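You operate a simulated robot arm through the tools that you are given. There is no shell and no other tool.

The job below is to be done with a simulated robot arm. You get a single attempt, and the scene is never put back.

## Task
Fetch the M6 bag from the fixings tote to the bench top.
Fine: close the tote and latch it again. Where these are worked on the way, their far stop is far enough and under half their travel is too little: fixings tote.

Only the result counts: the job must be done as asked and must still hold three seconds after the hand-in. Knocking over, shifting, dropping, spilling or breaking anything else fails it.

## Robot
A 7-joint arm with a two-finger parallel gripper, fixed in place. Base frame: the origin is at the foot of the arm, x ahead of it, y to its left, z up. Lengths are in mm, angles in degrees, forces in N, time in s.
With the tool pointing down near the work surface it reaches from about 120 to 600 mm from the base axis. Its first joint turns from -66.0 to 66.0 degrees. Payload 2.4 kg.
The TCP is the grasp point between the finger pads, 30 mm short of the fingertips. In the tool frame z runs along the fingers and y along their closing line. Largest opening 94 mm; finger width 28, thickness 10; the body of the gripper, 50 by 96 mm, starts 55 mm behind the TCP.
Orientation is told as [roll, pitch, yaw] about the base's x, y, z axes, in that order, counted from this pose: with the fingers straight down and closing along the base's y, the tool's x points along the base's -x, its y along +y and its z along -z.

## Interface
- The arm moves only by the tool servo_tool. Its argument "rows" is a list of rows, each a list of 3 entries, a list of its own where there are three numbers: the shift along the tool's x, y, z in mm, then the turn, a rotation vector about the tool's x, y, z in degrees, then the opening in per cent of the stroke, from 0 (shut) to 100 (fully open). In form: [[[x, y, z], [wx, wy, wz], fingers], ...]. A call has 1 to 20 rows; each row shifts and turns the commanded pose from where the row before left it, along the tool's axes as they then stand. Rows are played at 5 a second. More than 50 mm and 8.6 degrees between two rows, or a gripper value outside its range, and nothing of the call is played. A pose out of reach is approached as far as the arm can. The call stops where the force on the tool passes 90 N (or 10 N more than at its start, if that is more) or the arm is blocked; 0.2 s more then pass. Each finger travels about 153 mm/s and halts on what it meets, pressing with about 35 N; the grip force reading is that of the motor and also rises with nothing between the fingers. The clock runs only during rows and for 0.2 s after the last one: add rows that do not move to give the fingers time. The reply holds the time, the measured pose of the TCP, the force on the tool along the base axes, the opening and the grip force, in the units named above and with some noise, with the torque about the TCP (base axes, N m) and any sound that the robot's microphone picked up.
- Cameras (640 x 400 px; columns grow to the right, rows downward): "scene" is fixed at [52.4, 487.5, 1445.7]; the picture's right is [-0.59, -0.81, 0.00], its down [-0.46, 0.33, -0.83] and it looks along [0.67, -0.48, -0.56] (base axes); focal length 309 px, centre (320, 200). "wrist" rides on the gripper at [76, 14, -102] in the tool frame; the picture's right is [-0.18, 0.98, 0.00], its down [-0.75, -0.14, -0.64] and it looks along [-0.63, -0.12, 0.77] (tool axes); focal length 243 px, centre (320, 200). There is no depth. A picture from a camera that has moved, and an enlarged one, comes with that camera's place and axes in the base frame and with its lens.
- grab_frame(camera): a new picture of that camera. It takes no simulated time.
- enlarge(camera, box): a new picture of the part [left, top, right, bottom] of that camera's present view, enlarged. It takes no simulated time.
- finish_job(): hands the job in; it is judged then, once.

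Places have to be worked out from the pictures, the camera data and where the tool is seen. Open the gripper and draw the arm clear of the work before you hand the job in, unless the task says otherwise.

The tools are called after "Call:" as name(argument=value, ...) on one line, values as JSON. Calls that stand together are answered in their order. servo_tool: Moves the arm, as the interface text tells. Its arguments: {"type":"object","properties":{"rows":{"type":"array","items":{"type":"array"}}},"required":["rows"]} The other tools are called the same way: grab_frame (camera) takes a picture; enlarge (camera, box) takes an enlarged picture of a part of a camera's view; finish_job () hands the job in.

At the start:

```text
time: 0.0
position: [435.9, 167.6, 1202.7]
tool_rot: [0.0, 0.0, -0.1]
contact_force: [0.3, -0.2, -0.2]
ft_torque: [0.0, -0.04, -0.01]
opening: 94.1
finger_force: 0.0
```

scene: 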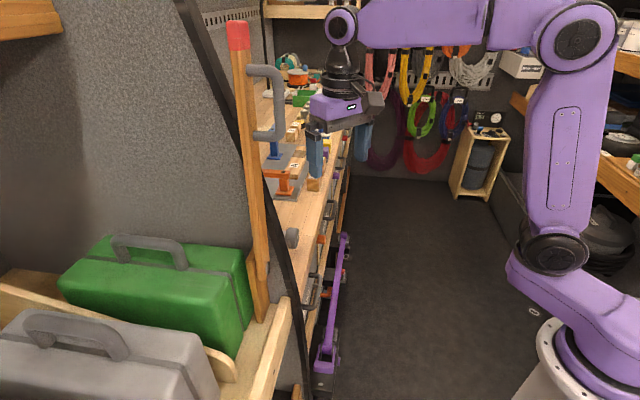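
wrist: 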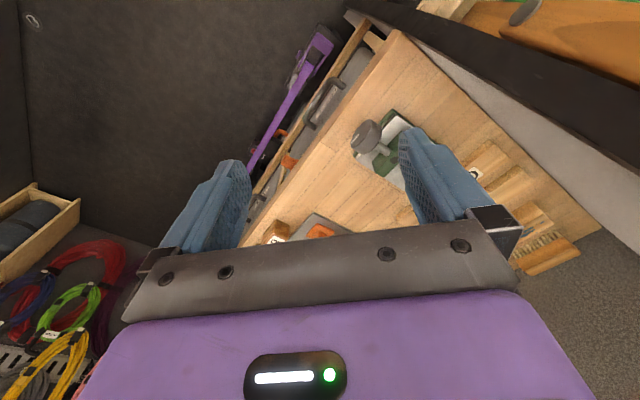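

I begin with fresh looks at both cameras to find the fixings tote; the scene camera sees the bench beyond the arm and totes at lower left.

Call:
enlarge(camera="scene", box=[220, 50, 380, 150])

Call:
enlarge(camera="scene", box=[220, 130, 380, 230])

Call:
enlarge(camera="scene", box=[0, 200, 320, 400])

Call:
enlarge(camera="wrist", box=[220, 20, 600, 260])

```text
4.00 times, centred on (300, 100) of scene
camera zoom: at [52.4, 487.5, 1445.7], right [-0.59, -0.81, 0.0], down [-0.46, 0.33, -0.83], along [0.67, -0.48, -0.56], focal length 1236 px, centre (400, 600)
```

zoom: 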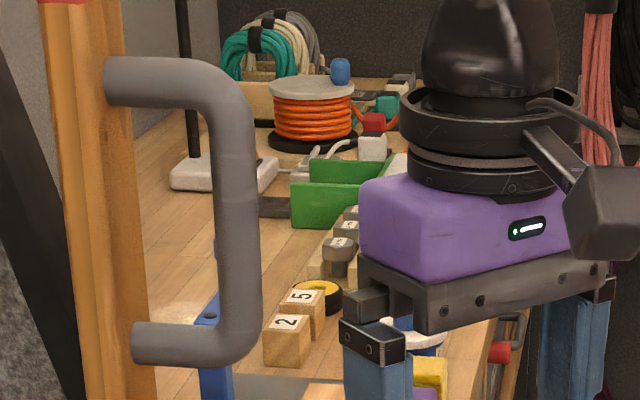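

```text
4.00 times, centred on (300, 180) of scene
camera zoom: at [52.4, 487.5, 1445.7], right [-0.59, -0.81, 0.0], down [-0.46, 0.33, -0.83], along [0.67, -0.48, -0.56], focal length 1236 px, centre (400, 280)
```

zoom: 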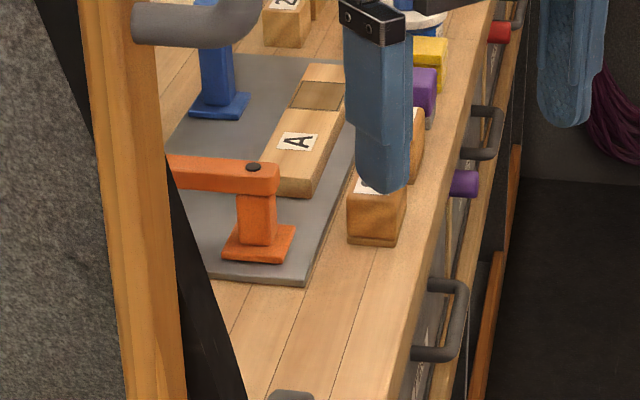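

```text
2.00 times, centred on (160, 300) of scene
camera zoom: at [52.4, 487.5, 1445.7], right [-0.59, -0.81, 0.0], down [-0.46, 0.33, -0.83], along [0.67, -0.48, -0.56], focal length 618 px, centre (640, 0)
```

zoom: 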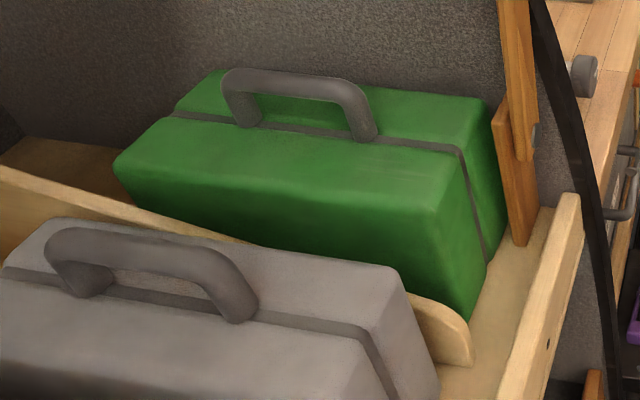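

```text
1.67 times, centred on (410, 140) of wrist
camera zoom: at [360.4, 181.1, 1305.4], right [0.18, 0.98, 0.0], down [0.75, -0.14, 0.64], along [0.63, -0.12, -0.77], focal length 404 px, centre (170, 300)
```

zoom: 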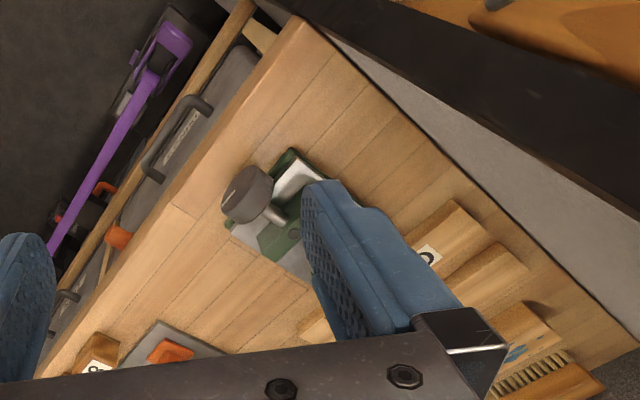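

The first joint sits on a column and the bench lies diagonally ahead-left at roughly z 890; I see no tote that's clearly labelled yet. I turn the tool in place to look left with the wrist camera.

Call:
servo_tool(rows=[[[0, 0, 0], [0, 0, -8], 100], [[0, 0, 0], [0, 0, -8], 100], [[0, 0, 0], [0, 0, -8], 100], [[0, 0, 0], [0, 0, -8], 100], [[0, 0, 0], [0, 0, -8], 100], [[0, 0, 0], [0, 0, -8], 100]])

Call:
grab_frame(camera="wrist")

```text
time: 1.4
position: [435.5, 166.2, 1202.7]
tool_rot: [0.0, 0.1, 48.3]
contact_force: [-0.9, 0.0, 0.1]
ft_torque: [0.02, 0.04, 0.02]
opening: 94.1
finger_force: 0.2
```

```text
taken
camera wrist: at [375.1, 119.7, 1305.4], right [-0.61, 0.79, 0.0], down [0.61, 0.47, 0.64], along [0.51, 0.39, -0.77], focal length 243 px, centre (320, 200)
```

wrist: 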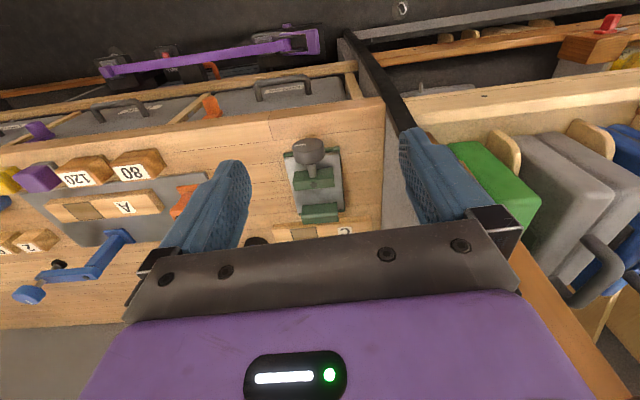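

The image is now aligned with the bench: boxes with handles sit in front of/under its edge, and cases stand in racks on the right. I zoom into both regions.

Call:
enlarge(camera="wrist", box=[0, 0, 340, 212])

Call:
enlarge(camera="wrist", box=[320, 0, 640, 200])

Call:
servo_tool(rows=[[[0, 0, 0], [0, 0, -8], 100], [[0, 0, 0], [0, 0, -8], 100], [[0, 0, 0], [0, 0, -8], 100], [[0, 0, 0], [0, 0, -8], 100], [[0, 0, 0], [0, 0, -8], 100], [[0, 0, 0], [0, 0, -8], 100]])

Call:
grab_frame(camera="wrist")

```text
1.88 times, centred on (170, 106) of wrist
camera zoom: at [375.1, 119.7, 1305.4], right [-0.61, 0.79, 0.0], down [0.61, 0.47, 0.64], along [0.51, 0.39, -0.77], focal length 457 px, centre (602, 377)
```

zoom: 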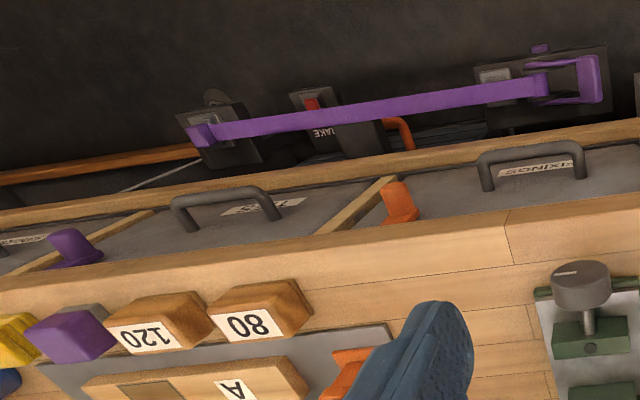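

```text
2.00 times, centred on (480, 100) of wrist
camera zoom: at [375.1, 119.7, 1305.4], right [-0.61, 0.79, 0.0], down [0.61, 0.47, 0.64], along [0.51, 0.39, -0.77], focal length 485 px, centre (0, 400)
```

zoom: 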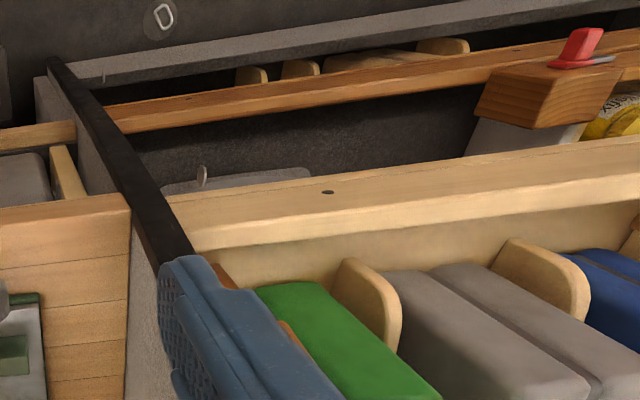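

```text
time: 2.8
position: [436.0, 167.4, 1203.5]
tool_rot: [0.0, 0.0, 96.2]
contact_force: [-0.5, -0.4, 0.2]
ft_torque: [0.05, 0.0, 0.0]
opening: 94.1
finger_force: 0.1
```

```text
taken
camera wrist: at [430.6, 89.7, 1305.5], right [-1.0, 0.08, 0.0], down [0.06, 0.76, 0.64], along [0.05, 0.64, -0.77], focal length 243 px, centre (320, 200)
```

wrist: 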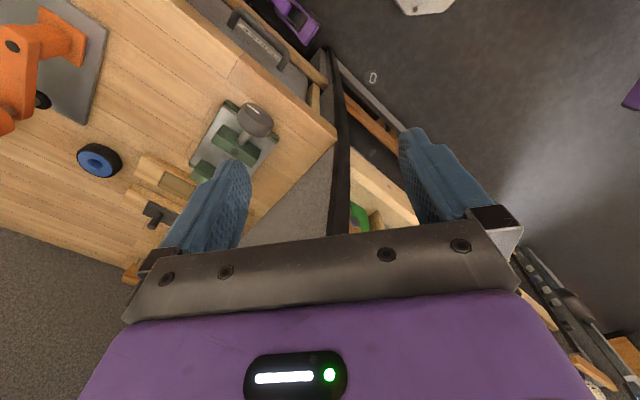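

The pictures show a drawer-like tote labelled "FIXINGS" under the bench front, with a U handle and an orange knob beside it. I turn back square to the bench, back off and tilt up to look at the tote fronts.

Call:
servo_tool(rows=[[[0, 0, 0], [0, 0, 8], 100], [[0, 0, 0], [0, 0, 8], 100], [[0, 0, 0], [0, 0, 8], 100], [[0, 0, 0], [0, 0, 8], 100], [[0, 0, 0], [0, 0, 8], 100], [[0, 0, 0], [0, 0, 8], 100], [[40, 0, 0], [0, 0, 0], 100], [[40, 0, 0], [0, 0, 0], 100], [[40, 0, 0], [0, 0, 0], 100], [[40, 0, 0], [0, 0, 0], 100], [[0, 0, 0], [0, -8, 0], 100], [[0, 0, 0], [0, -8, 0], 100], [[0, 0, 0], [0, -8, 0], 100]])

Call:
grab_frame(camera="wrist")

Call:
grab_frame(camera="scene")

```text
time: 5.6
position: [329.7, 48.8, 1203.4]
tool_rot: [0.0, -24.2, 48.0]
contact_force: [-0.7, 0.2, 0.3]
ft_torque: [0.0, 0.0, 0.02]
opening: 93.7
finger_force: 0.1
```

```text
taken
camera wrist: at [244.5, -25.4, 1265.6], right [-0.62, 0.78, 0.07], down [0.39, 0.22, 0.89], along [0.68, 0.58, -0.44], focal length 243 px, centre (320, 200)
```

wrist: 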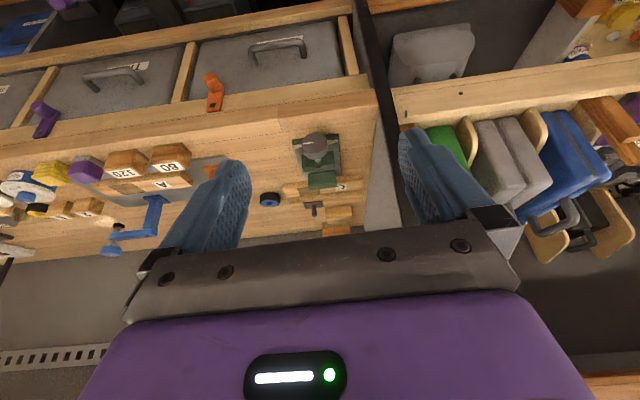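

```text
taken
```

scene: 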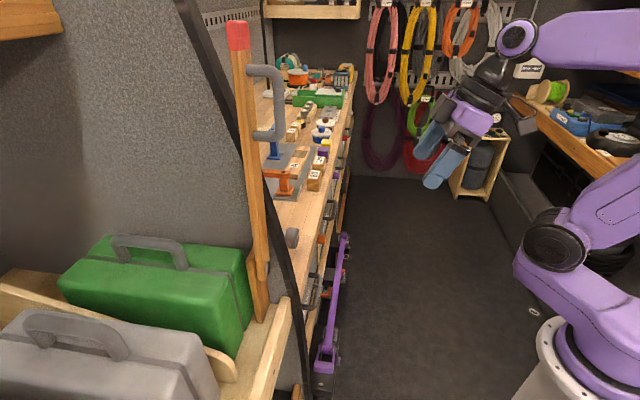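

Now the tote front and its orange turn latch are visible (picture is upside-down). I zoom in for details of latch, handle and label.

Call:
enlarge(camera="wrist", box=[160, 10, 400, 160])

Call:
enlarge(camera="wrist", box=[0, 50, 240, 200])

Call:
enlarge(camera="scene", box=[240, 150, 400, 400])

Call:
enlarge(camera="scene", box=[280, 220, 360, 320])

```text
2.67 times, centred on (280, 85) of wrist
camera zoom: at [244.5, -25.4, 1265.6], right [-0.62, 0.78, 0.07], down [0.39, 0.22, 0.89], along [0.68, 0.58, -0.44], focal length 647 px, centre (427, 507)
```

zoom: 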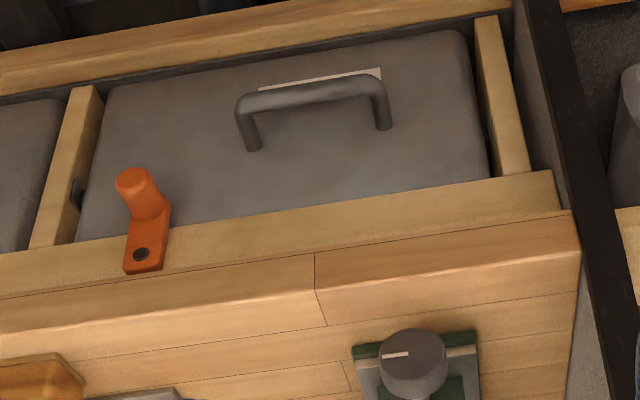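

```text
2.67 times, centred on (120, 125) of wrist
camera zoom: at [244.5, -25.4, 1265.6], right [-0.62, 0.78, 0.07], down [0.39, 0.22, 0.89], along [0.68, 0.58, -0.44], focal length 647 px, centre (853, 400)
```

zoom: 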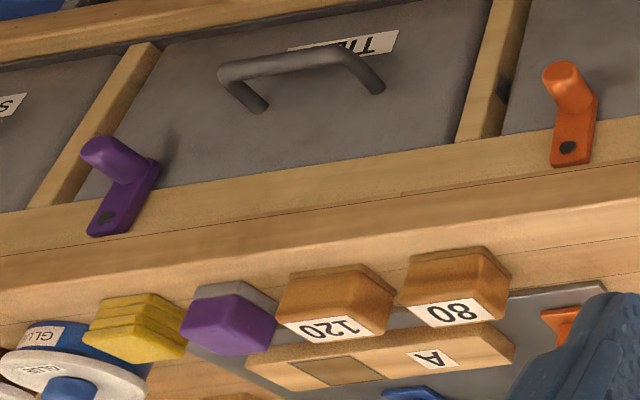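

```text
1.60 times, centred on (320, 275) of scene
camera zoom: at [52.4, 487.5, 1445.7], right [-0.59, -0.81, 0.0], down [-0.46, 0.33, -0.83], along [0.67, -0.48, -0.56], focal length 494 px, centre (320, 80)
```

zoom: 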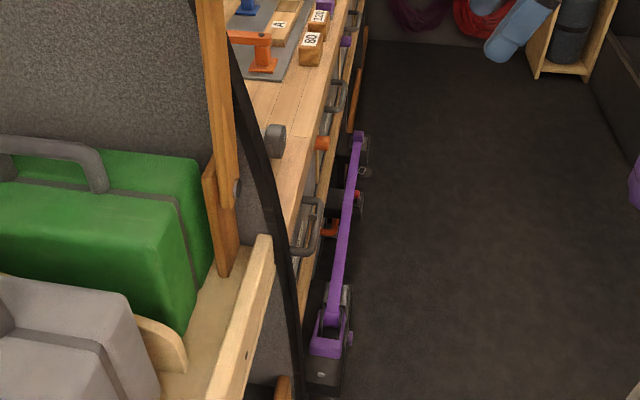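

```text
4.00 times, centred on (320, 270) of scene
camera zoom: at [52.4, 487.5, 1445.7], right [-0.59, -0.81, 0.0], down [-0.46, 0.33, -0.83], along [0.67, -0.48, -0.56], focal length 1236 px, centre (320, -80)
```

zoom: 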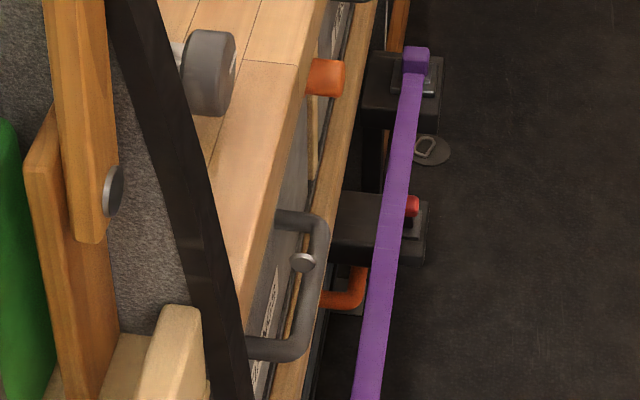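

By triangulating, bench top is about z 925, its front edge runs at about -45°, the tote handle is near (541,139,712) and the orange latch hangs near (655,45,810). I lower and tilt the tool to view the tote front head-on.

Call:
servo_tool(rows=[[[0, 0, 0], [0, -8.5, 0], 100], [[0, 0, 0], [0, -8.5, 0], 100], [[0, 0, 0], [0, -8.5, 0], 100], [[26, 1.6, 35], [0, 0, 0], 100], [[26, 1.6, 35], [0, 0, 0], 100], [[26, 1.6, 35], [0, 0, 0], 100], [[26, 1.6, 35], [0, 0, 0], 100], [[26, 1.6, 35], [0, 0, 0], 100], [[26, 1.6, 35], [0, 0, 0], 100]])

Call:
grab_frame(camera="wrist")

Call:
grab_frame(camera="scene")

```text
time: 7.6
position: [376.5, 98.3, 969.0]
tool_rot: [1.4, -49.2, 47.2]
contact_force: [-0.3, -0.5, 0.0]
ft_torque: [0.01, -0.02, 0.0]
opening: 93.8
finger_force: 0.1
out of reach, approached as far as the arm can: row 9
```

```text
taken
camera wrist: at [282.1, 13.8, 978.0], right [-0.65, 0.74, 0.15], down [0.12, -0.1, 0.99], along [0.75, 0.66, -0.03], focal length 243 px, centre (320, 200)
```

wrist: 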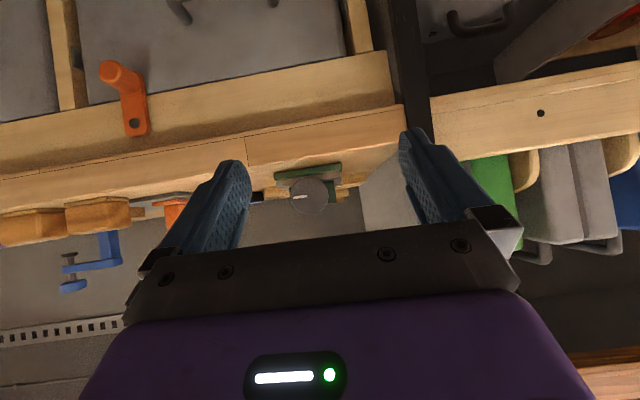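

```text
taken
```

scene: 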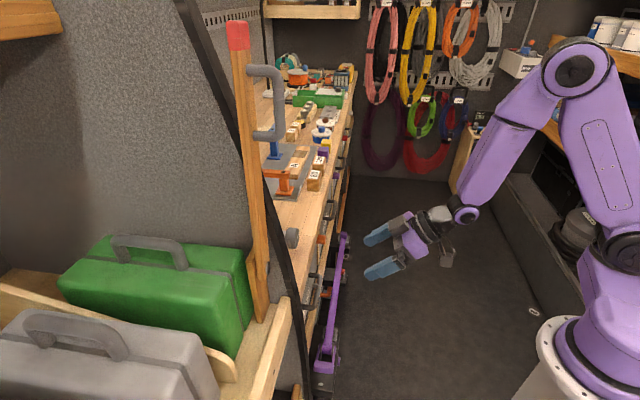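

Triangulation from three views agrees: the bench is at 45°, the latch pivot at about (666,53,833), and its peg end at about (648,34,776), hanging down over the tote front. I shift along the bench to stand in front of the latch and look closer.

Call:
servo_tool(rows=[[[-42, 0, 3], [0, 0, 0], 100], [[0, -46, 0], [0, 0, 0], 100], [[0, -46, 0], [0, 0, 0], 100], [[0, -46, 0], [0, 0, 0], 100], [[0, -46, 0], [2.3, 0, 1.9], 100], [[0, -40, 0], [0, -5, 0], 100], [[0, 0, 0], [0, -5, 0], 100]])

Call:
grab_frame(camera="wrist")

```text
time: 9.2
position: [562.5, -31.9, 1000.0]
tool_rot: [0.0, -59.6, 45.1]
contact_force: [0.2, -0.1, -0.3]
ft_torque: [-0.01, -0.03, 0.0]
opening: 94.1
finger_force: 0.1
```

```text
taken
camera wrist: at [463.7, -111.0, 985.3], right [-0.63, 0.76, 0.16], down [-0.02, -0.22, 0.98], along [0.78, 0.61, 0.16], focal length 243 px, centre (320, 200)
```

wrist: 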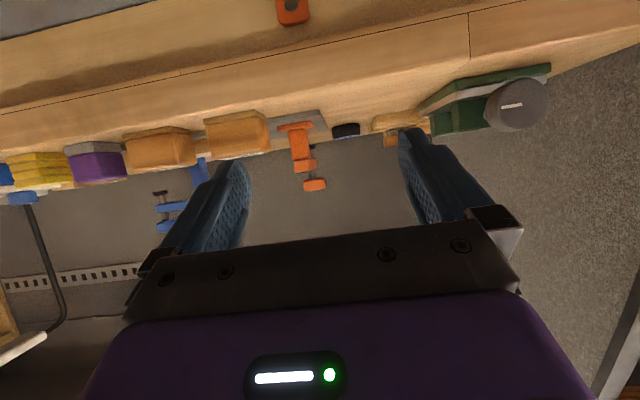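

Pose reached cleanly. I now lower to about peg height (z≈790), still backed off about 110 mm from the latch.

Call:
servo_tool(rows=[[[36, -3, 21], [0, 0, 0], 100], [[36, -3, 21], [0, 0, 0], 100], [[36, -3, 21], [0, 0, 0], 100], [[36, -3, 21], [0, 0, 0], 100], [[36, -3, 21], [0, 0, 0], 100]])

Call:
grab_frame(camera="wrist")

Call:
grab_frame(camera="scene")

```text
time: 10.4
position: [571.5, -44.7, 790.1]
tool_rot: [-0.1, -59.6, 45.2]
contact_force: [0.1, -0.3, -0.1]
ft_torque: [-0.03, 0.01, -0.02]
opening: 93.9
finger_force: 0.0
```

```text
taken
camera wrist: at [473.2, -122.4, 775.6], right [-0.63, 0.76, 0.16], down [-0.02, -0.22, 0.98], along [0.78, 0.61, 0.16], focal length 243 px, centre (320, 200)
```

wrist: 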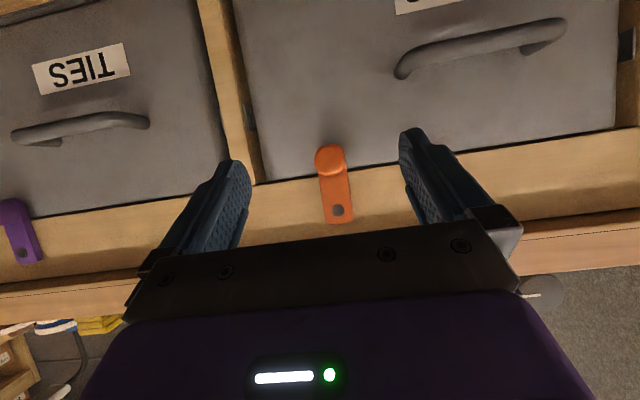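

```text
taken
```

scene: 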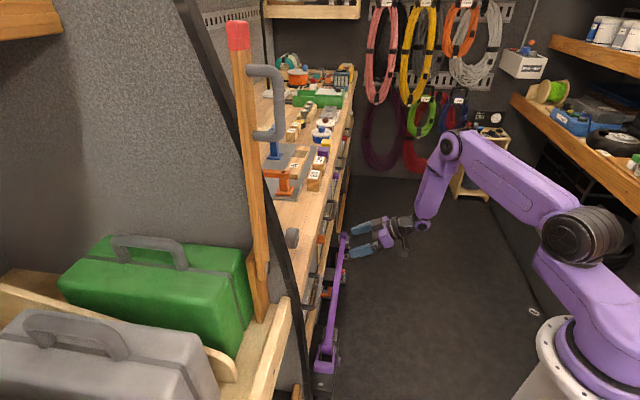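

The latch peg is at about d=482–508, s=432, z=776 (d into the bench, s along it). I advance with the gripper open 65% so the fingers straddle the peg.

Call:
servo_tool(rows=[[[-16.5, 1.2, 28.2], [0, 0, 0], 65], [[-16.5, 1.2, 28.2], [0, 0, 0], 65], [[-8, 0.6, 14], [0, 0, 0], 65], [[0, 0, 0], [0, 0, 0], 65]])

Call:
grab_frame(camera="wrist")

```text
time: 11.4
position: [628.8, 17.2, 791.0]
tool_rot: [-0.1, -59.5, 45.1]
contact_force: [1.1, -0.2, 0.3]
ft_torque: [-0.01, 0.02, 0.02]
opening: 61.1
finger_force: 0.1
```

```text
taken
camera wrist: at [529.3, -61.4, 776.4], right [-0.63, 0.76, 0.16], down [-0.02, -0.22, 0.98], along [0.78, 0.61, 0.15], focal length 243 px, centre (320, 200)
```

wrist: 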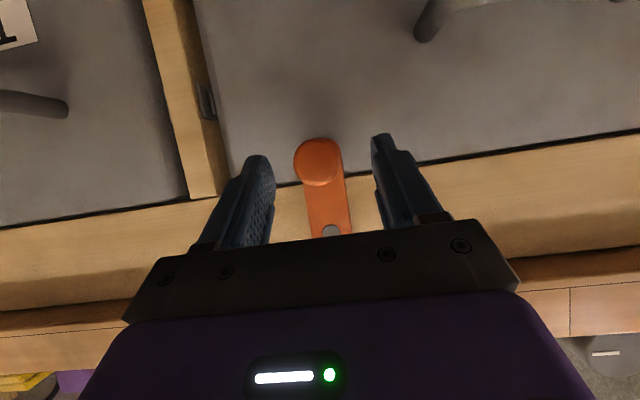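

Peg is centred between the fingers. I go the last 15 mm forward and close on it.

Call:
servo_tool(rows=[[[-8.5, 0, 12.5], [0, 0, 0], 65], [[0, 0, 0], [0, 0, 0], 25], [[0, 0, 0], [0, 0, 0], 10], [[0, 0, 0], [0, 0, 0], 10]])

Call:
grab_frame(camera="wrist")

```text
time: 12.4
position: [640.2, 25.4, 791.8]
tool_rot: [-0.2, -59.6, 44.9]
contact_force: [14.0, -8.7, -3.0]
ft_torque: [-0.04, 0.05, -0.46]
opening: 28.1
finger_force: 45.3
```

```text
taken
camera wrist: at [540.4, -52.7, 777.8], right [-0.62, 0.76, 0.16], down [-0.02, -0.22, 0.98], along [0.78, 0.61, 0.16], focal length 243 px, centre (320, 200)
```

wrist: 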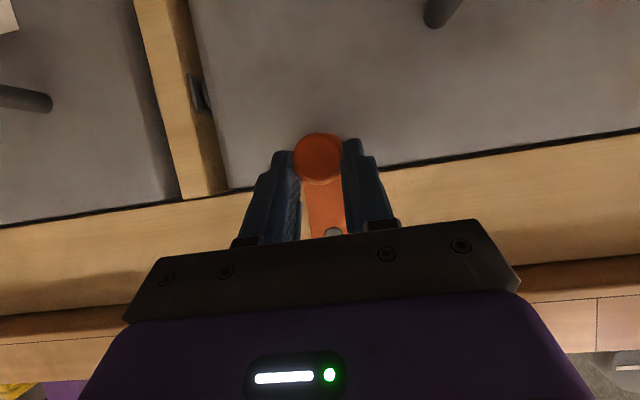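

I hold the peg (28 mm). I try swinging it a little toward +s along its arc and read the force.

Call:
servo_tool(rows=[[[-0.4, -7.8, -0.2], [0, 0, 0], 10], [[-1.5, -7.6, -0.9], [0, 0, 0], 10]])

Call:
grab_frame(camera="wrist")

```text
time: 13.0
position: [645.4, 20.0, 790.8]
tool_rot: [0.3, -59.1, 45.2]
contact_force: [-17.6, -2.4, -1.9]
ft_torque: [-0.33, -0.2, 0.34]
opening: 28.5
finger_force: 44.4
```

```text
taken
camera wrist: at [547.4, -59.7, 777.8], right [-0.63, 0.76, 0.16], down [-0.01, -0.22, 0.98], along [0.77, 0.62, 0.15], focal length 243 px, centre (320, 200)
```

wrist: 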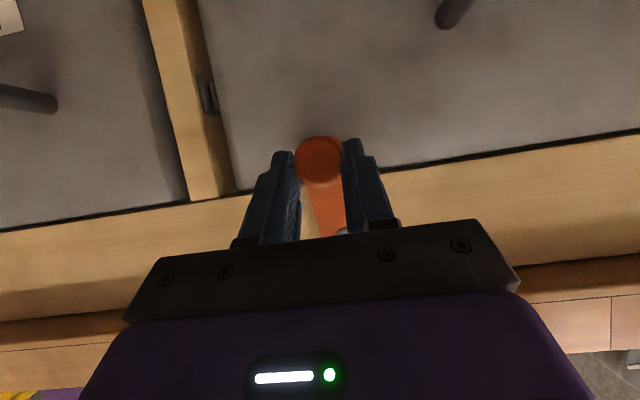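

The latch swung about 8° toward +s with modest resistance. I continue the arc and watch the force.

Call:
servo_tool(rows=[[[-2.4, -6.8, -1.4], [0, 0, 0], 10], [[-3.2, -6.5, -1.9], [0, 0, 0], 10]])

Call:
grab_frame(camera="wrist")

```text
time: 13.6
position: [658.9, 8.4, 800.6]
tool_rot: [0.0, -59.5, 45.1]
contact_force: [-12.8, -0.5, -5.7]
ft_torque: [-0.4, -0.16, 0.16]
opening: 28.4
finger_force: 44.9
```

```text
taken
camera wrist: at [559.4, -70.8, 786.4], right [-0.63, 0.76, 0.16], down [-0.02, -0.22, 0.98], along [0.78, 0.61, 0.15], focal length 243 px, centre (320, 200)
```

wrist: 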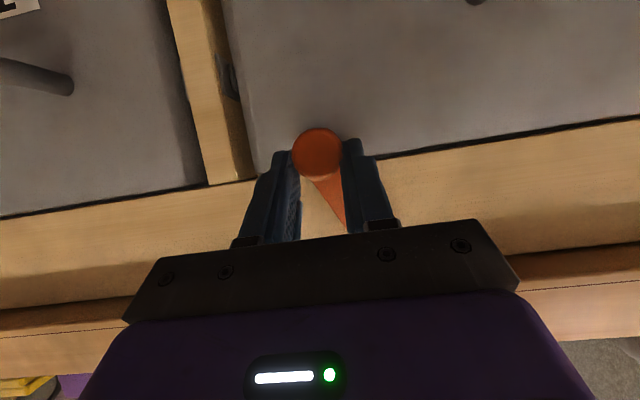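

The latch follows the arc smoothly (about 28° now). I carry it on to 90°.

Call:
servo_tool(rows=[[[-6.6, -10.9, -3.9], [0, 0, 0], 10], [[-10, -8.9, -5.9], [0, 0, 0], 10], [[-11.6, -5.6, -6.8], [0, 0, 0], 10], [[-12.5, -1.9, -7.3], [0, 0, 0], 10], [[0, 0, 0], [0, 0, 0], 10]])

Call:
grab_frame(camera="wrist")

```text
time: 14.8
position: [679.0, -10.7, 847.5]
tool_rot: [-0.2, -59.6, 45.2]
contact_force: [-0.1, 2.5, -5.8]
ft_torque: [-0.2, -0.21, -0.03]
opening: 28.0
finger_force: 45.1
```

```text
taken
camera wrist: at [580.3, -90.7, 834.3], right [-0.63, 0.76, 0.16], down [-0.02, -0.22, 0.98], along [0.78, 0.61, 0.16], focal length 243 px, centre (320, 200)
```

wrist: 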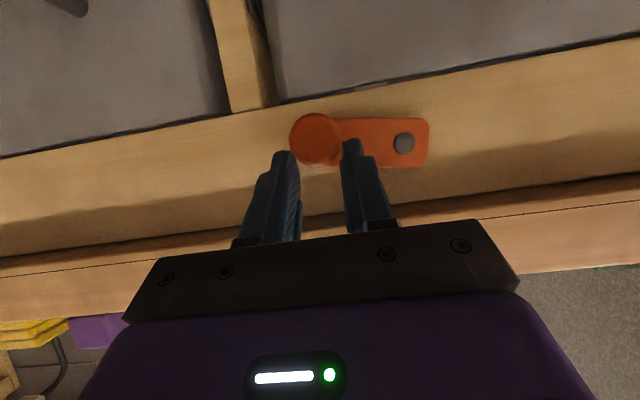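

The latch is now horizontal on the rail, clear of the tote. I open the fingers, back off and check whether it stays.

Call:
servo_tool(rows=[[[0, 0, 0], [0, 0, 0], 40], [[0, 0, 0], [0, 0, 0], 60], [[12, 0, -20], [0, 0, 0], 60], [[20, 0, -34], [0, 0, 0], 60], [[20, 0, -34], [0, 0, 0], 60]])

Call:
grab_frame(camera="wrist")

```text
time: 16.0
position: [605.5, -82.4, 847.8]
tool_rot: [-0.1, -59.5, 45.3]
contact_force: [-0.3, 0.2, -0.8]
ft_torque: [0.01, -0.01, -0.01]
opening: 56.7
finger_force: 0.0
```

```text
taken
camera wrist: at [507.0, -162.4, 833.8], right [-0.63, 0.76, 0.16], down [-0.02, -0.22, 0.98], along [0.78, 0.61, 0.15], focal length 243 px, centre (320, 200)
```

wrist: 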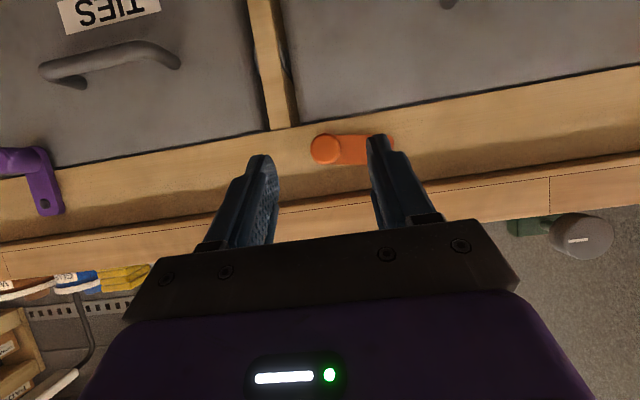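

The latch stays put horizontally. Next I move in front of the tote handle and roll the gripper 90° so its fingers can close on the horizontal bar from above and below.

Call:
servo_tool(rows=[[[0, 40, 0], [0, 0, 0], 60], [[0, 40, 0], [0, 0, 0], 60], [[0, 40, 0], [0, 0, 0], 60], [[0, 40, 0], [0, 0, 0], 60], [[0, 36, 0], [0, 0, 0], 60], [[0, 0, 0], [0, 0, 8.2], 60], [[0, 0, 0], [0, 0, 8.2], 60], [[0, 0, 0], [0, 0, 8.2], 60], [[0, 0, 0], [0, 0, 8.2], 60], [[0, 0, 0], [0, 0, 8.2], 60], [[0, 0, 0], [0, 0, 8.2], 60], [[0, 0, 0], [0, 0, 8.2], 60], [[0, 0, 0], [0, 0, 8.2], 60], [[0, 0, 0], [0, 0, 8.2], 60], [[0, 0, 0], [0, 0, 8.2], 60], [[0, 0, 0], [0, 0, 8], 60]])

Call:
grab_frame(camera="wrist")

Call:
grab_frame(camera="scene")

```text
time: 19.4
position: [467.4, 55.1, 847.1]
tool_rot: [59.5, 0.1, -45.0]
contact_force: [0.5, 0.0, 0.5]
ft_torque: [0.01, -0.04, 0.0]
opening: 56.3
finger_force: 0.1
```

```text
taken
camera wrist: at [357.1, 51.9, 911.4], right [0.48, 0.22, 0.85], down [0.09, -0.97, 0.2], along [0.87, -0.02, -0.49], focal length 243 px, centre (320, 200)
```

wrist: 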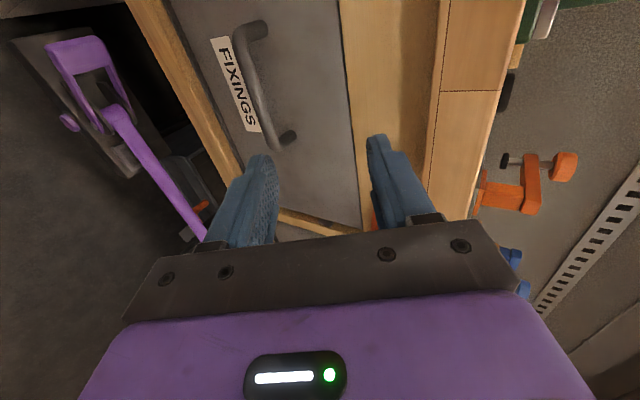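

```text
taken
```

scene: 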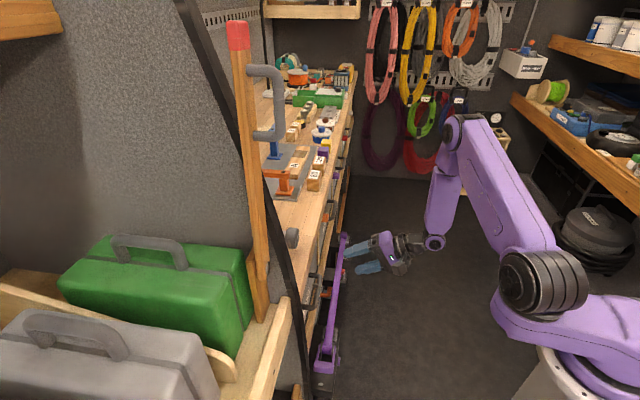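

The FIXINGS label and handle are clear now. I enlarge the handle to locate the bar precisely.

Call:
enlarge(camera="wrist", box=[160, 0, 400, 150])

```text
2.67 times, centred on (280, 75) of wrist
camera zoom: at [357.1, 51.9, 911.4], right [0.48, 0.22, 0.85], down [0.09, -0.97, 0.2], along [0.87, -0.02, -0.49], focal length 647 px, centre (427, 533)
```

zoom: 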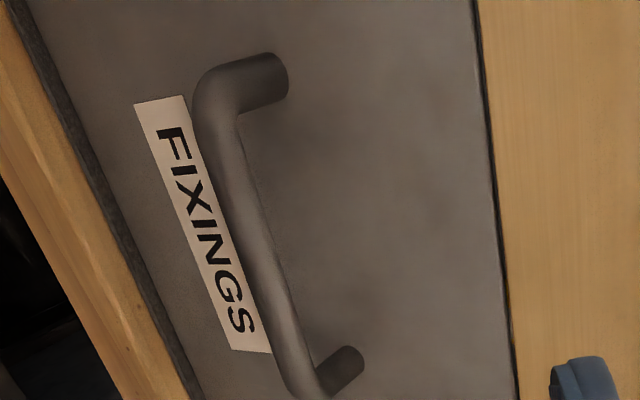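

The bar is about 16 mm thick at d≈484, s≈229–339, z≈703, with about 23 mm free behind it. I move to a pre-grasp 60 mm short of it with the opening narrowed to about 36 mm.

Call:
servo_tool(rows=[[[2.5, -22, 31.3], [0, 0, 0], 38], [[2.5, -22, 31.3], [0, 0, 0], 38], [[2.5, -22, 31.3], [0, 0, 0], 38], [[0, 0, 0], [0, 0, 0], 38]])

Call:
grab_frame(camera="wrist")

```text
time: 20.4
position: [495.7, 94.9, 742.5]
tool_rot: [59.5, -0.1, -45.0]
contact_force: [0.0, -0.6, 0.4]
ft_torque: [-0.01, -0.01, 0.02]
opening: 35.8
finger_force: 0.0
```

```text
taken
camera wrist: at [385.5, 91.3, 806.0], right [0.48, 0.22, 0.85], down [0.09, -0.97, 0.2], along [0.87, -0.02, -0.49], focal length 243 px, centre (320, 200)
```

wrist: 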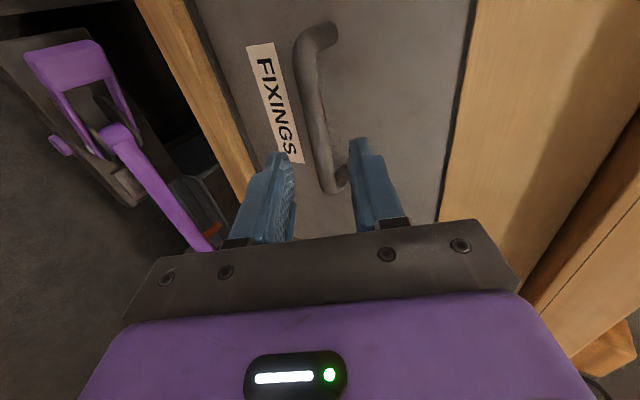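

The numbers hold (bar d≈482, z≈703). I advance along the finger direction in small steps.

Call:
servo_tool(rows=[[[0, 0, 25], [0, 0, 0], 38], [[0, 0, 20], [0, 0, 0], 38], [[0, 0, 0], [0, 0, 0], 38]])

Call:
grab_frame(camera="wrist")

```text
time: 21.2
position: [523.6, 121.9, 720.0]
tool_rot: [59.5, 0.0, -45.0]
contact_force: [-0.6, -0.4, 0.2]
ft_torque: [-0.03, 0.01, 0.0]
opening: 35.7
finger_force: 0.0
```

```text
taken
camera wrist: at [412.9, 118.8, 783.7], right [0.48, 0.22, 0.85], down [0.09, -0.97, 0.2], along [0.87, -0.02, -0.49], focal length 243 px, centre (320, 200)
```

wrist: 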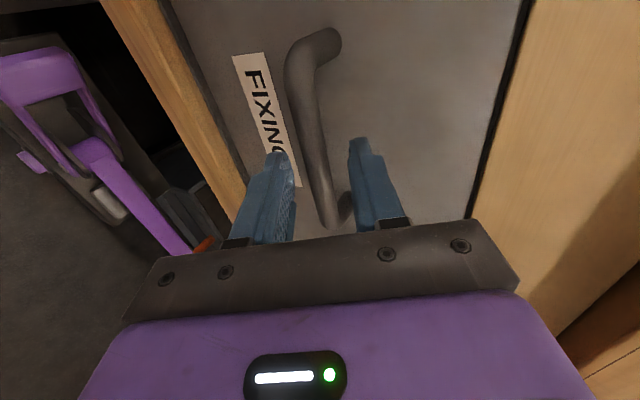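

The bar lies between the fingers. I advance the last 14 mm and close.

Call:
servo_tool(rows=[[[0, -2, 14], [0, 0, 0], 38], [[0, 0, 0], [0, 0, 0], 10], [[0, 0, 0], [0, 0, 0], 5], [[0, 0, 0], [0, 0, 0], 5]])

Call:
grab_frame(camera="wrist")

```text
time: 22.2
position: [531.4, 129.0, 711.2]
tool_rot: [59.4, 0.0, -45.0]
contact_force: [-4.8, -3.3, -2.7]
ft_torque: [-0.47, -0.36, 0.27]
opening: 15.9
finger_force: 44.9
```

```text
taken
camera wrist: at [420.2, 126.3, 774.8], right [0.48, 0.22, 0.85], down [0.09, -0.97, 0.21], along [0.87, -0.02, -0.49], focal length 243 px, centre (320, 200)
```

wrist: 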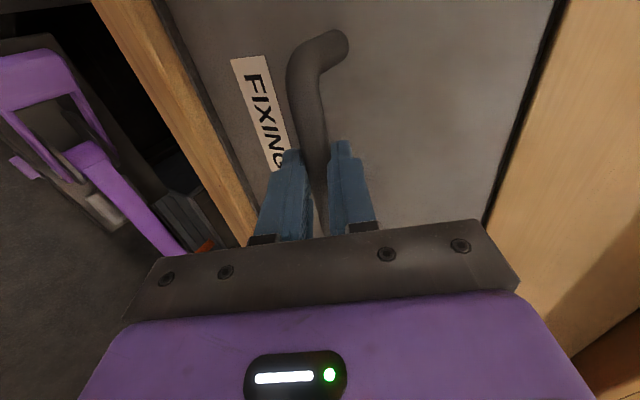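

Gripped on the 16 mm bar. I pull 20 mm straight out and check the force.

Call:
servo_tool(rows=[[[0, -5.1, -8.6], [0, 0, 0], 5], [[0, -5.1, -8.6], [0, 0, 0], 5], [[0, 0, 0], [0, 0, 0], 5]])

Call:
grab_frame(camera="wrist")

```text
time: 23.0
position: [516.2, 115.6, 711.5]
tool_rot: [59.5, -0.1, -45.0]
contact_force: [1.3, 1.4, -8.2]
ft_torque: [-0.34, -0.17, 0.37]
opening: 15.6
finger_force: 45.0
```

```text
taken
camera wrist: at [406.1, 112.2, 774.7], right [0.48, 0.22, 0.85], down [0.09, -0.97, 0.21], along [0.87, -0.02, -0.49], focal length 243 px, centre (320, 200)
```

wrist: 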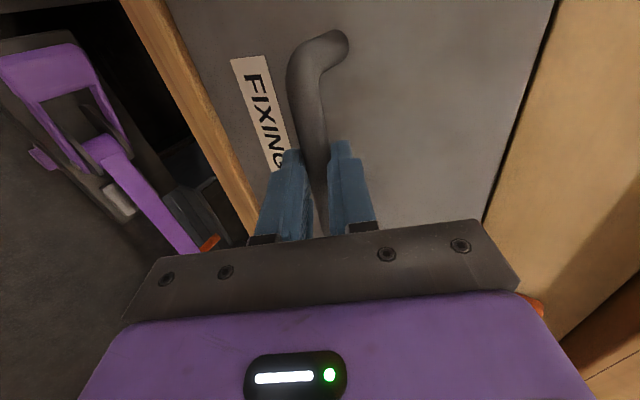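

The tote slides out with little force. I pull another 100 mm.

Call:
servo_tool(rows=[[[0, -10.15, -17.2], [0, 0, 0], 5], [[0, -10.15, -17.2], [0, 0, 0], 5], [[0, -10.15, -17.2], [0, 0, 0], 5], [[0, -10.15, -17.2], [0, 0, 0], 5], [[0, -10.15, -17.2], [0, 0, 0], 5], [[0, 0, 0], [0, 0, 0], 5]])

Call:
grab_frame(camera="wrist")

Call:
grab_frame(camera="scene")

```text
time: 24.4
position: [446.5, 45.3, 711.1]
tool_rot: [59.6, -0.1, -44.9]
contact_force: [-3.2, 4.9, -6.8]
ft_torque: [-0.53, -0.43, -0.09]
opening: 15.8
finger_force: 44.6
```

```text
taken
camera wrist: at [335.5, 41.6, 774.7], right [0.48, 0.22, 0.85], down [0.09, -0.97, 0.2], along [0.87, -0.02, -0.49], focal length 243 px, centre (320, 200)
```

wrist: 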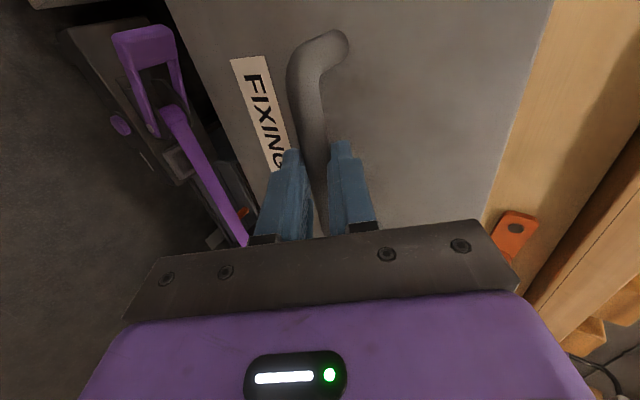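

```text
taken
```

scene: 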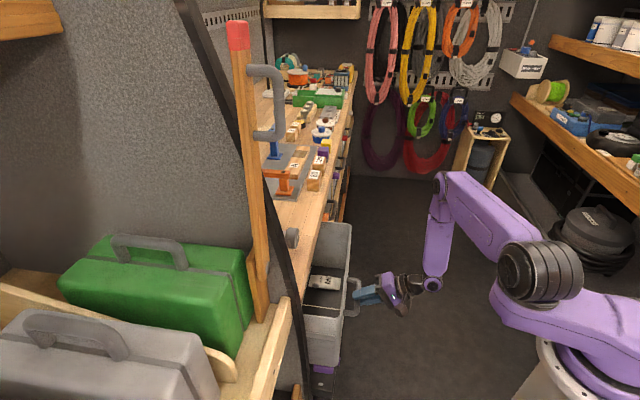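

The tote is out by 120 mm and its open top shows bags. I zoom in on the scene view.

Call:
enlarge(camera="scene", box=[270, 210, 430, 310])

Call:
enlarge(camera="scene", box=[270, 290, 430, 390])

```text
4.00 times, centred on (350, 260) of scene
camera zoom: at [52.4, 487.6, 1445.6], right [-0.59, -0.81, 0.0], down [-0.46, 0.33, -0.83], along [0.67, -0.48, -0.56], focal length 1236 px, centre (200, -40)
```

zoom: 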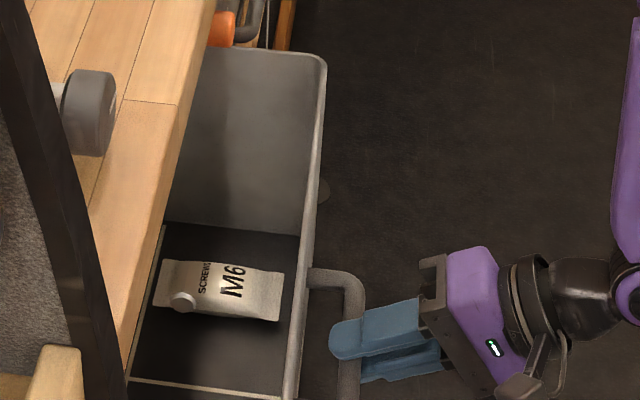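

```text
4.00 times, centred on (350, 340) of scene
camera zoom: at [52.4, 487.6, 1445.6], right [-0.59, -0.81, 0.0], down [-0.46, 0.33, -0.83], along [0.67, -0.48, -0.56], focal length 1236 px, centre (200, -360)
```

zoom: 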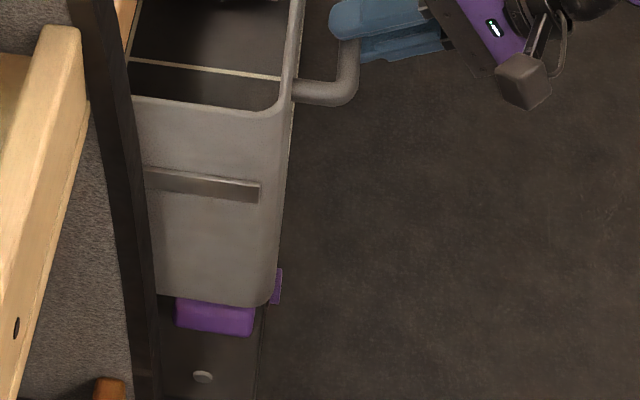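

The M6 bag lies on the tote floor about 78 mm behind the front, around s≈375, long side along d. I need the tote farther out to reach it with a vertical tool, so I pull another 80 mm.

Call:
servo_tool(rows=[[[0, -10.15, -17.2], [0, 0, 0], 5], [[0, -10.15, -17.2], [0, 0, 0], 5], [[0, -10.15, -17.2], [0, 0, 0], 5], [[0, -10.15, -17.2], [0, 0, 0], 5], [[0, 0, 0], [0, 0, 0], 5]])

Call:
grab_frame(camera="wrist")

Call:
grab_frame(camera="scene")

```text
time: 25.6
position: [389.1, -11.4, 709.9]
tool_rot: [59.6, 0.0, -44.9]
contact_force: [-5.8, 7.8, 0.5]
ft_torque: [-0.08, -0.11, 0.5]
opening: 15.5
finger_force: 45.6
```

```text
taken
camera wrist: at [278.9, -15.2, 774.6], right [0.48, 0.22, 0.85], down [0.09, -0.97, 0.2], along [0.87, -0.02, -0.49], focal length 243 px, centre (320, 200)
```

wrist: 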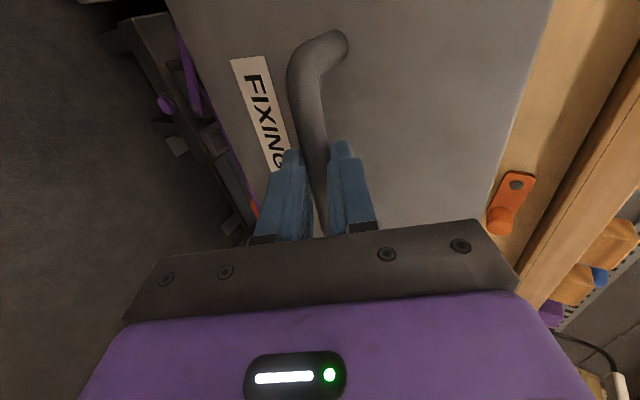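

```text
taken
```

scene: 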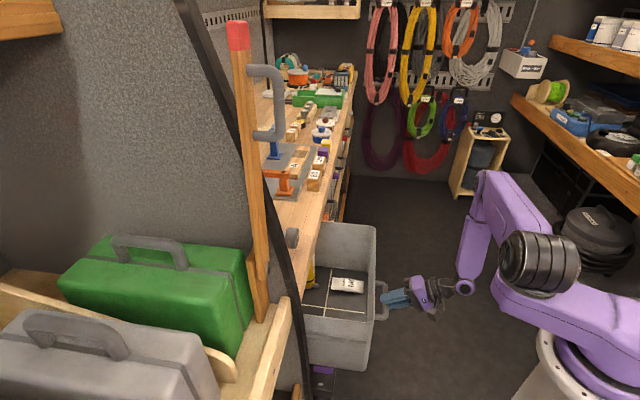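

Travel is now 200 mm without reaching a stop. I zoom in to see the bag and whether more opening is needed.

Call:
enlarge(camera="scene", box=[290, 215, 410, 290])

Call:
enlarge(camera="scene", box=[290, 280, 410, 355])

```text
5.33 times, centred on (350, 252) of scene
camera zoom: at [52.2, 487.6, 1445.6], right [-0.59, -0.81, 0.0], down [-0.46, 0.33, -0.83], along [0.67, -0.48, -0.56], focal length 1648 px, centre (160, -80)
```

zoom: 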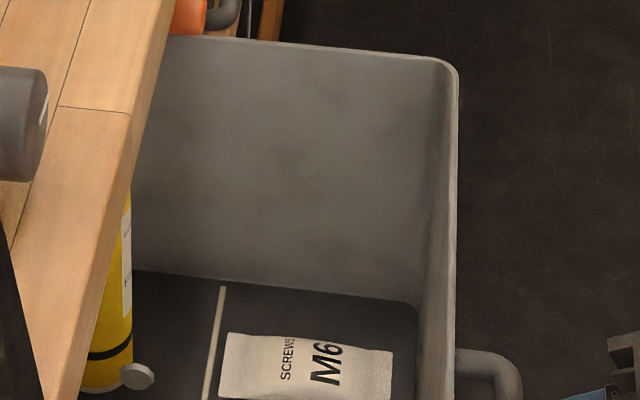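

```text
5.33 times, centred on (350, 318) of scene
camera zoom: at [52.2, 487.6, 1445.6], right [-0.59, -0.81, 0.0], down [-0.46, 0.33, -0.83], along [0.67, -0.48, -0.56], focal length 1648 px, centre (160, -427)
```

zoom: 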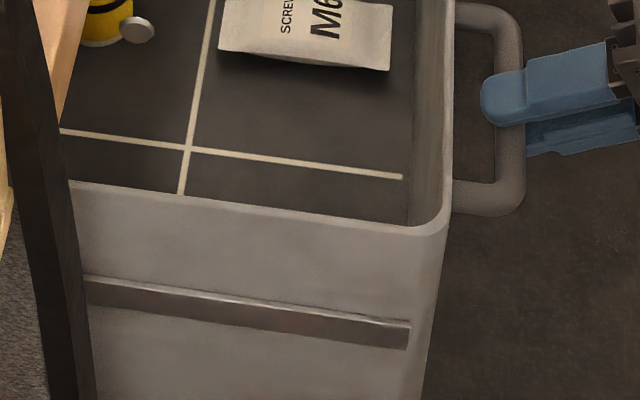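

Travel of 200 mm on a roughly 280 mm deep tote is well over half, and the M6 bag is clear of the bench (a yellow can stands farther back, to be left alone). I release the handle, retreat and raise.

Call:
servo_tool(rows=[[[0, 0, 0], [0, 0, 0], 25], [[0, 0, 0], [0, 0, 0], 40], [[0, 0, -15], [0, 0, 0], 40], [[0, 0, -20], [0, 0, 0], 40], [[0, 0, -10], [0, 0, 0], 40]])

Call:
grab_frame(camera="wrist")

```text
time: 26.8
position: [361.5, -40.4, 731.9]
tool_rot: [59.4, -0.1, -44.9]
contact_force: [0.8, 0.1, 0.0]
ft_torque: [0.01, 0.01, -0.03]
opening: 37.6
finger_force: 0.1
```

```text
taken
camera wrist: at [251.9, -43.4, 797.2], right [0.48, 0.22, 0.85], down [0.09, -0.97, 0.2], along [0.87, -0.02, -0.49], focal length 243 px, centre (320, 200)
```

wrist: 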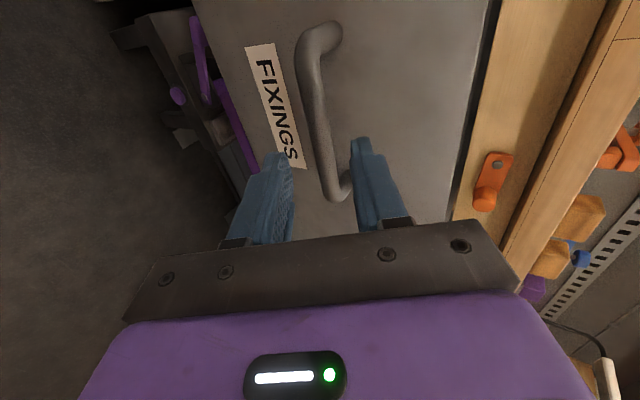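

The handle is free. I raise the tool and then turn it to point straight down, closing line along the bench, to look into the tote.

Call:
servo_tool(rows=[[[0, 34.5, -20.3], [0, 0, 0], 60], [[0, 34.5, -20.3], [0, 0, 0], 60], [[0, 34.5, -20.3], [0, 0, 0], 60], [[0, 34.5, -20.3], [0, 0, 0], 60], [[0, 0, 0], [8.5, 0, 0], 60], [[0, 0, 0], [8.5, 0, 0], 60], [[0, 0, 0], [8.5, 0, 0], 60], [[0, 0, 0], [8.5, 0, 0], 60], [[0, 0, 0], [8.5, 0, 0], 60], [[0, 0, 0], [8.5, 0, 0], 60], [[0, 0, 0], [8.4, 0, 0], 60]])

Call:
grab_frame(camera="wrist")

```text
time: 29.2
position: [362.5, -39.6, 893.6]
tool_rot: [3.3, 0.5, -44.9]
contact_force: [0.3, 2.0, -0.1]
ft_torque: [-0.12, 0.01, -0.02]
opening: 56.2
finger_force: 0.0
out of reach, approached as far as the arm can: row 11
```

```text
taken
camera wrist: at [316.0, 20.3, 996.8], right [0.82, 0.56, 0.05], down [0.41, -0.66, 0.63], along [0.39, -0.5, -0.78], focal length 243 px, centre (320, 200)
```

wrist: 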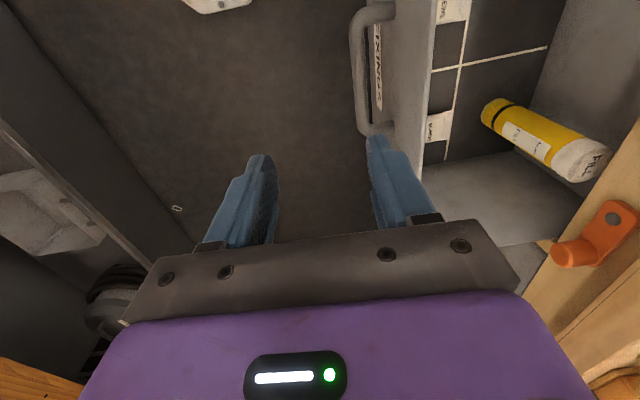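

The view shows two pouches on the tote floor near its front plus the standing can. I zoom in to read which one is M6.

Call:
enlarge(camera="wrist", box=[340, 0, 640, 188])

```text
2.13 times, centred on (490, 94) of wrist
camera zoom: at [316.0, 20.3, 996.8], right [0.82, 0.56, 0.05], down [0.41, -0.66, 0.63], along [0.39, -0.5, -0.78], focal length 516 px, centre (-42, 426)
```

zoom: 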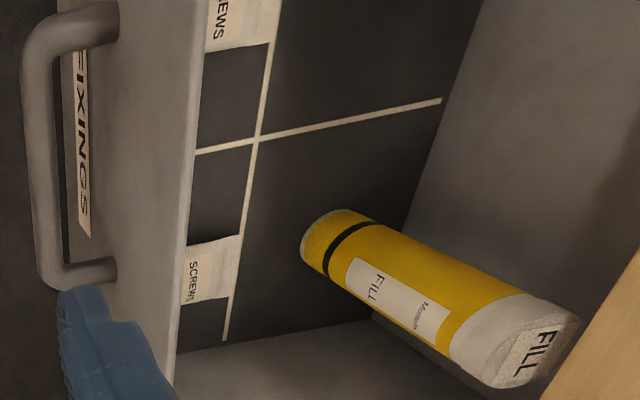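

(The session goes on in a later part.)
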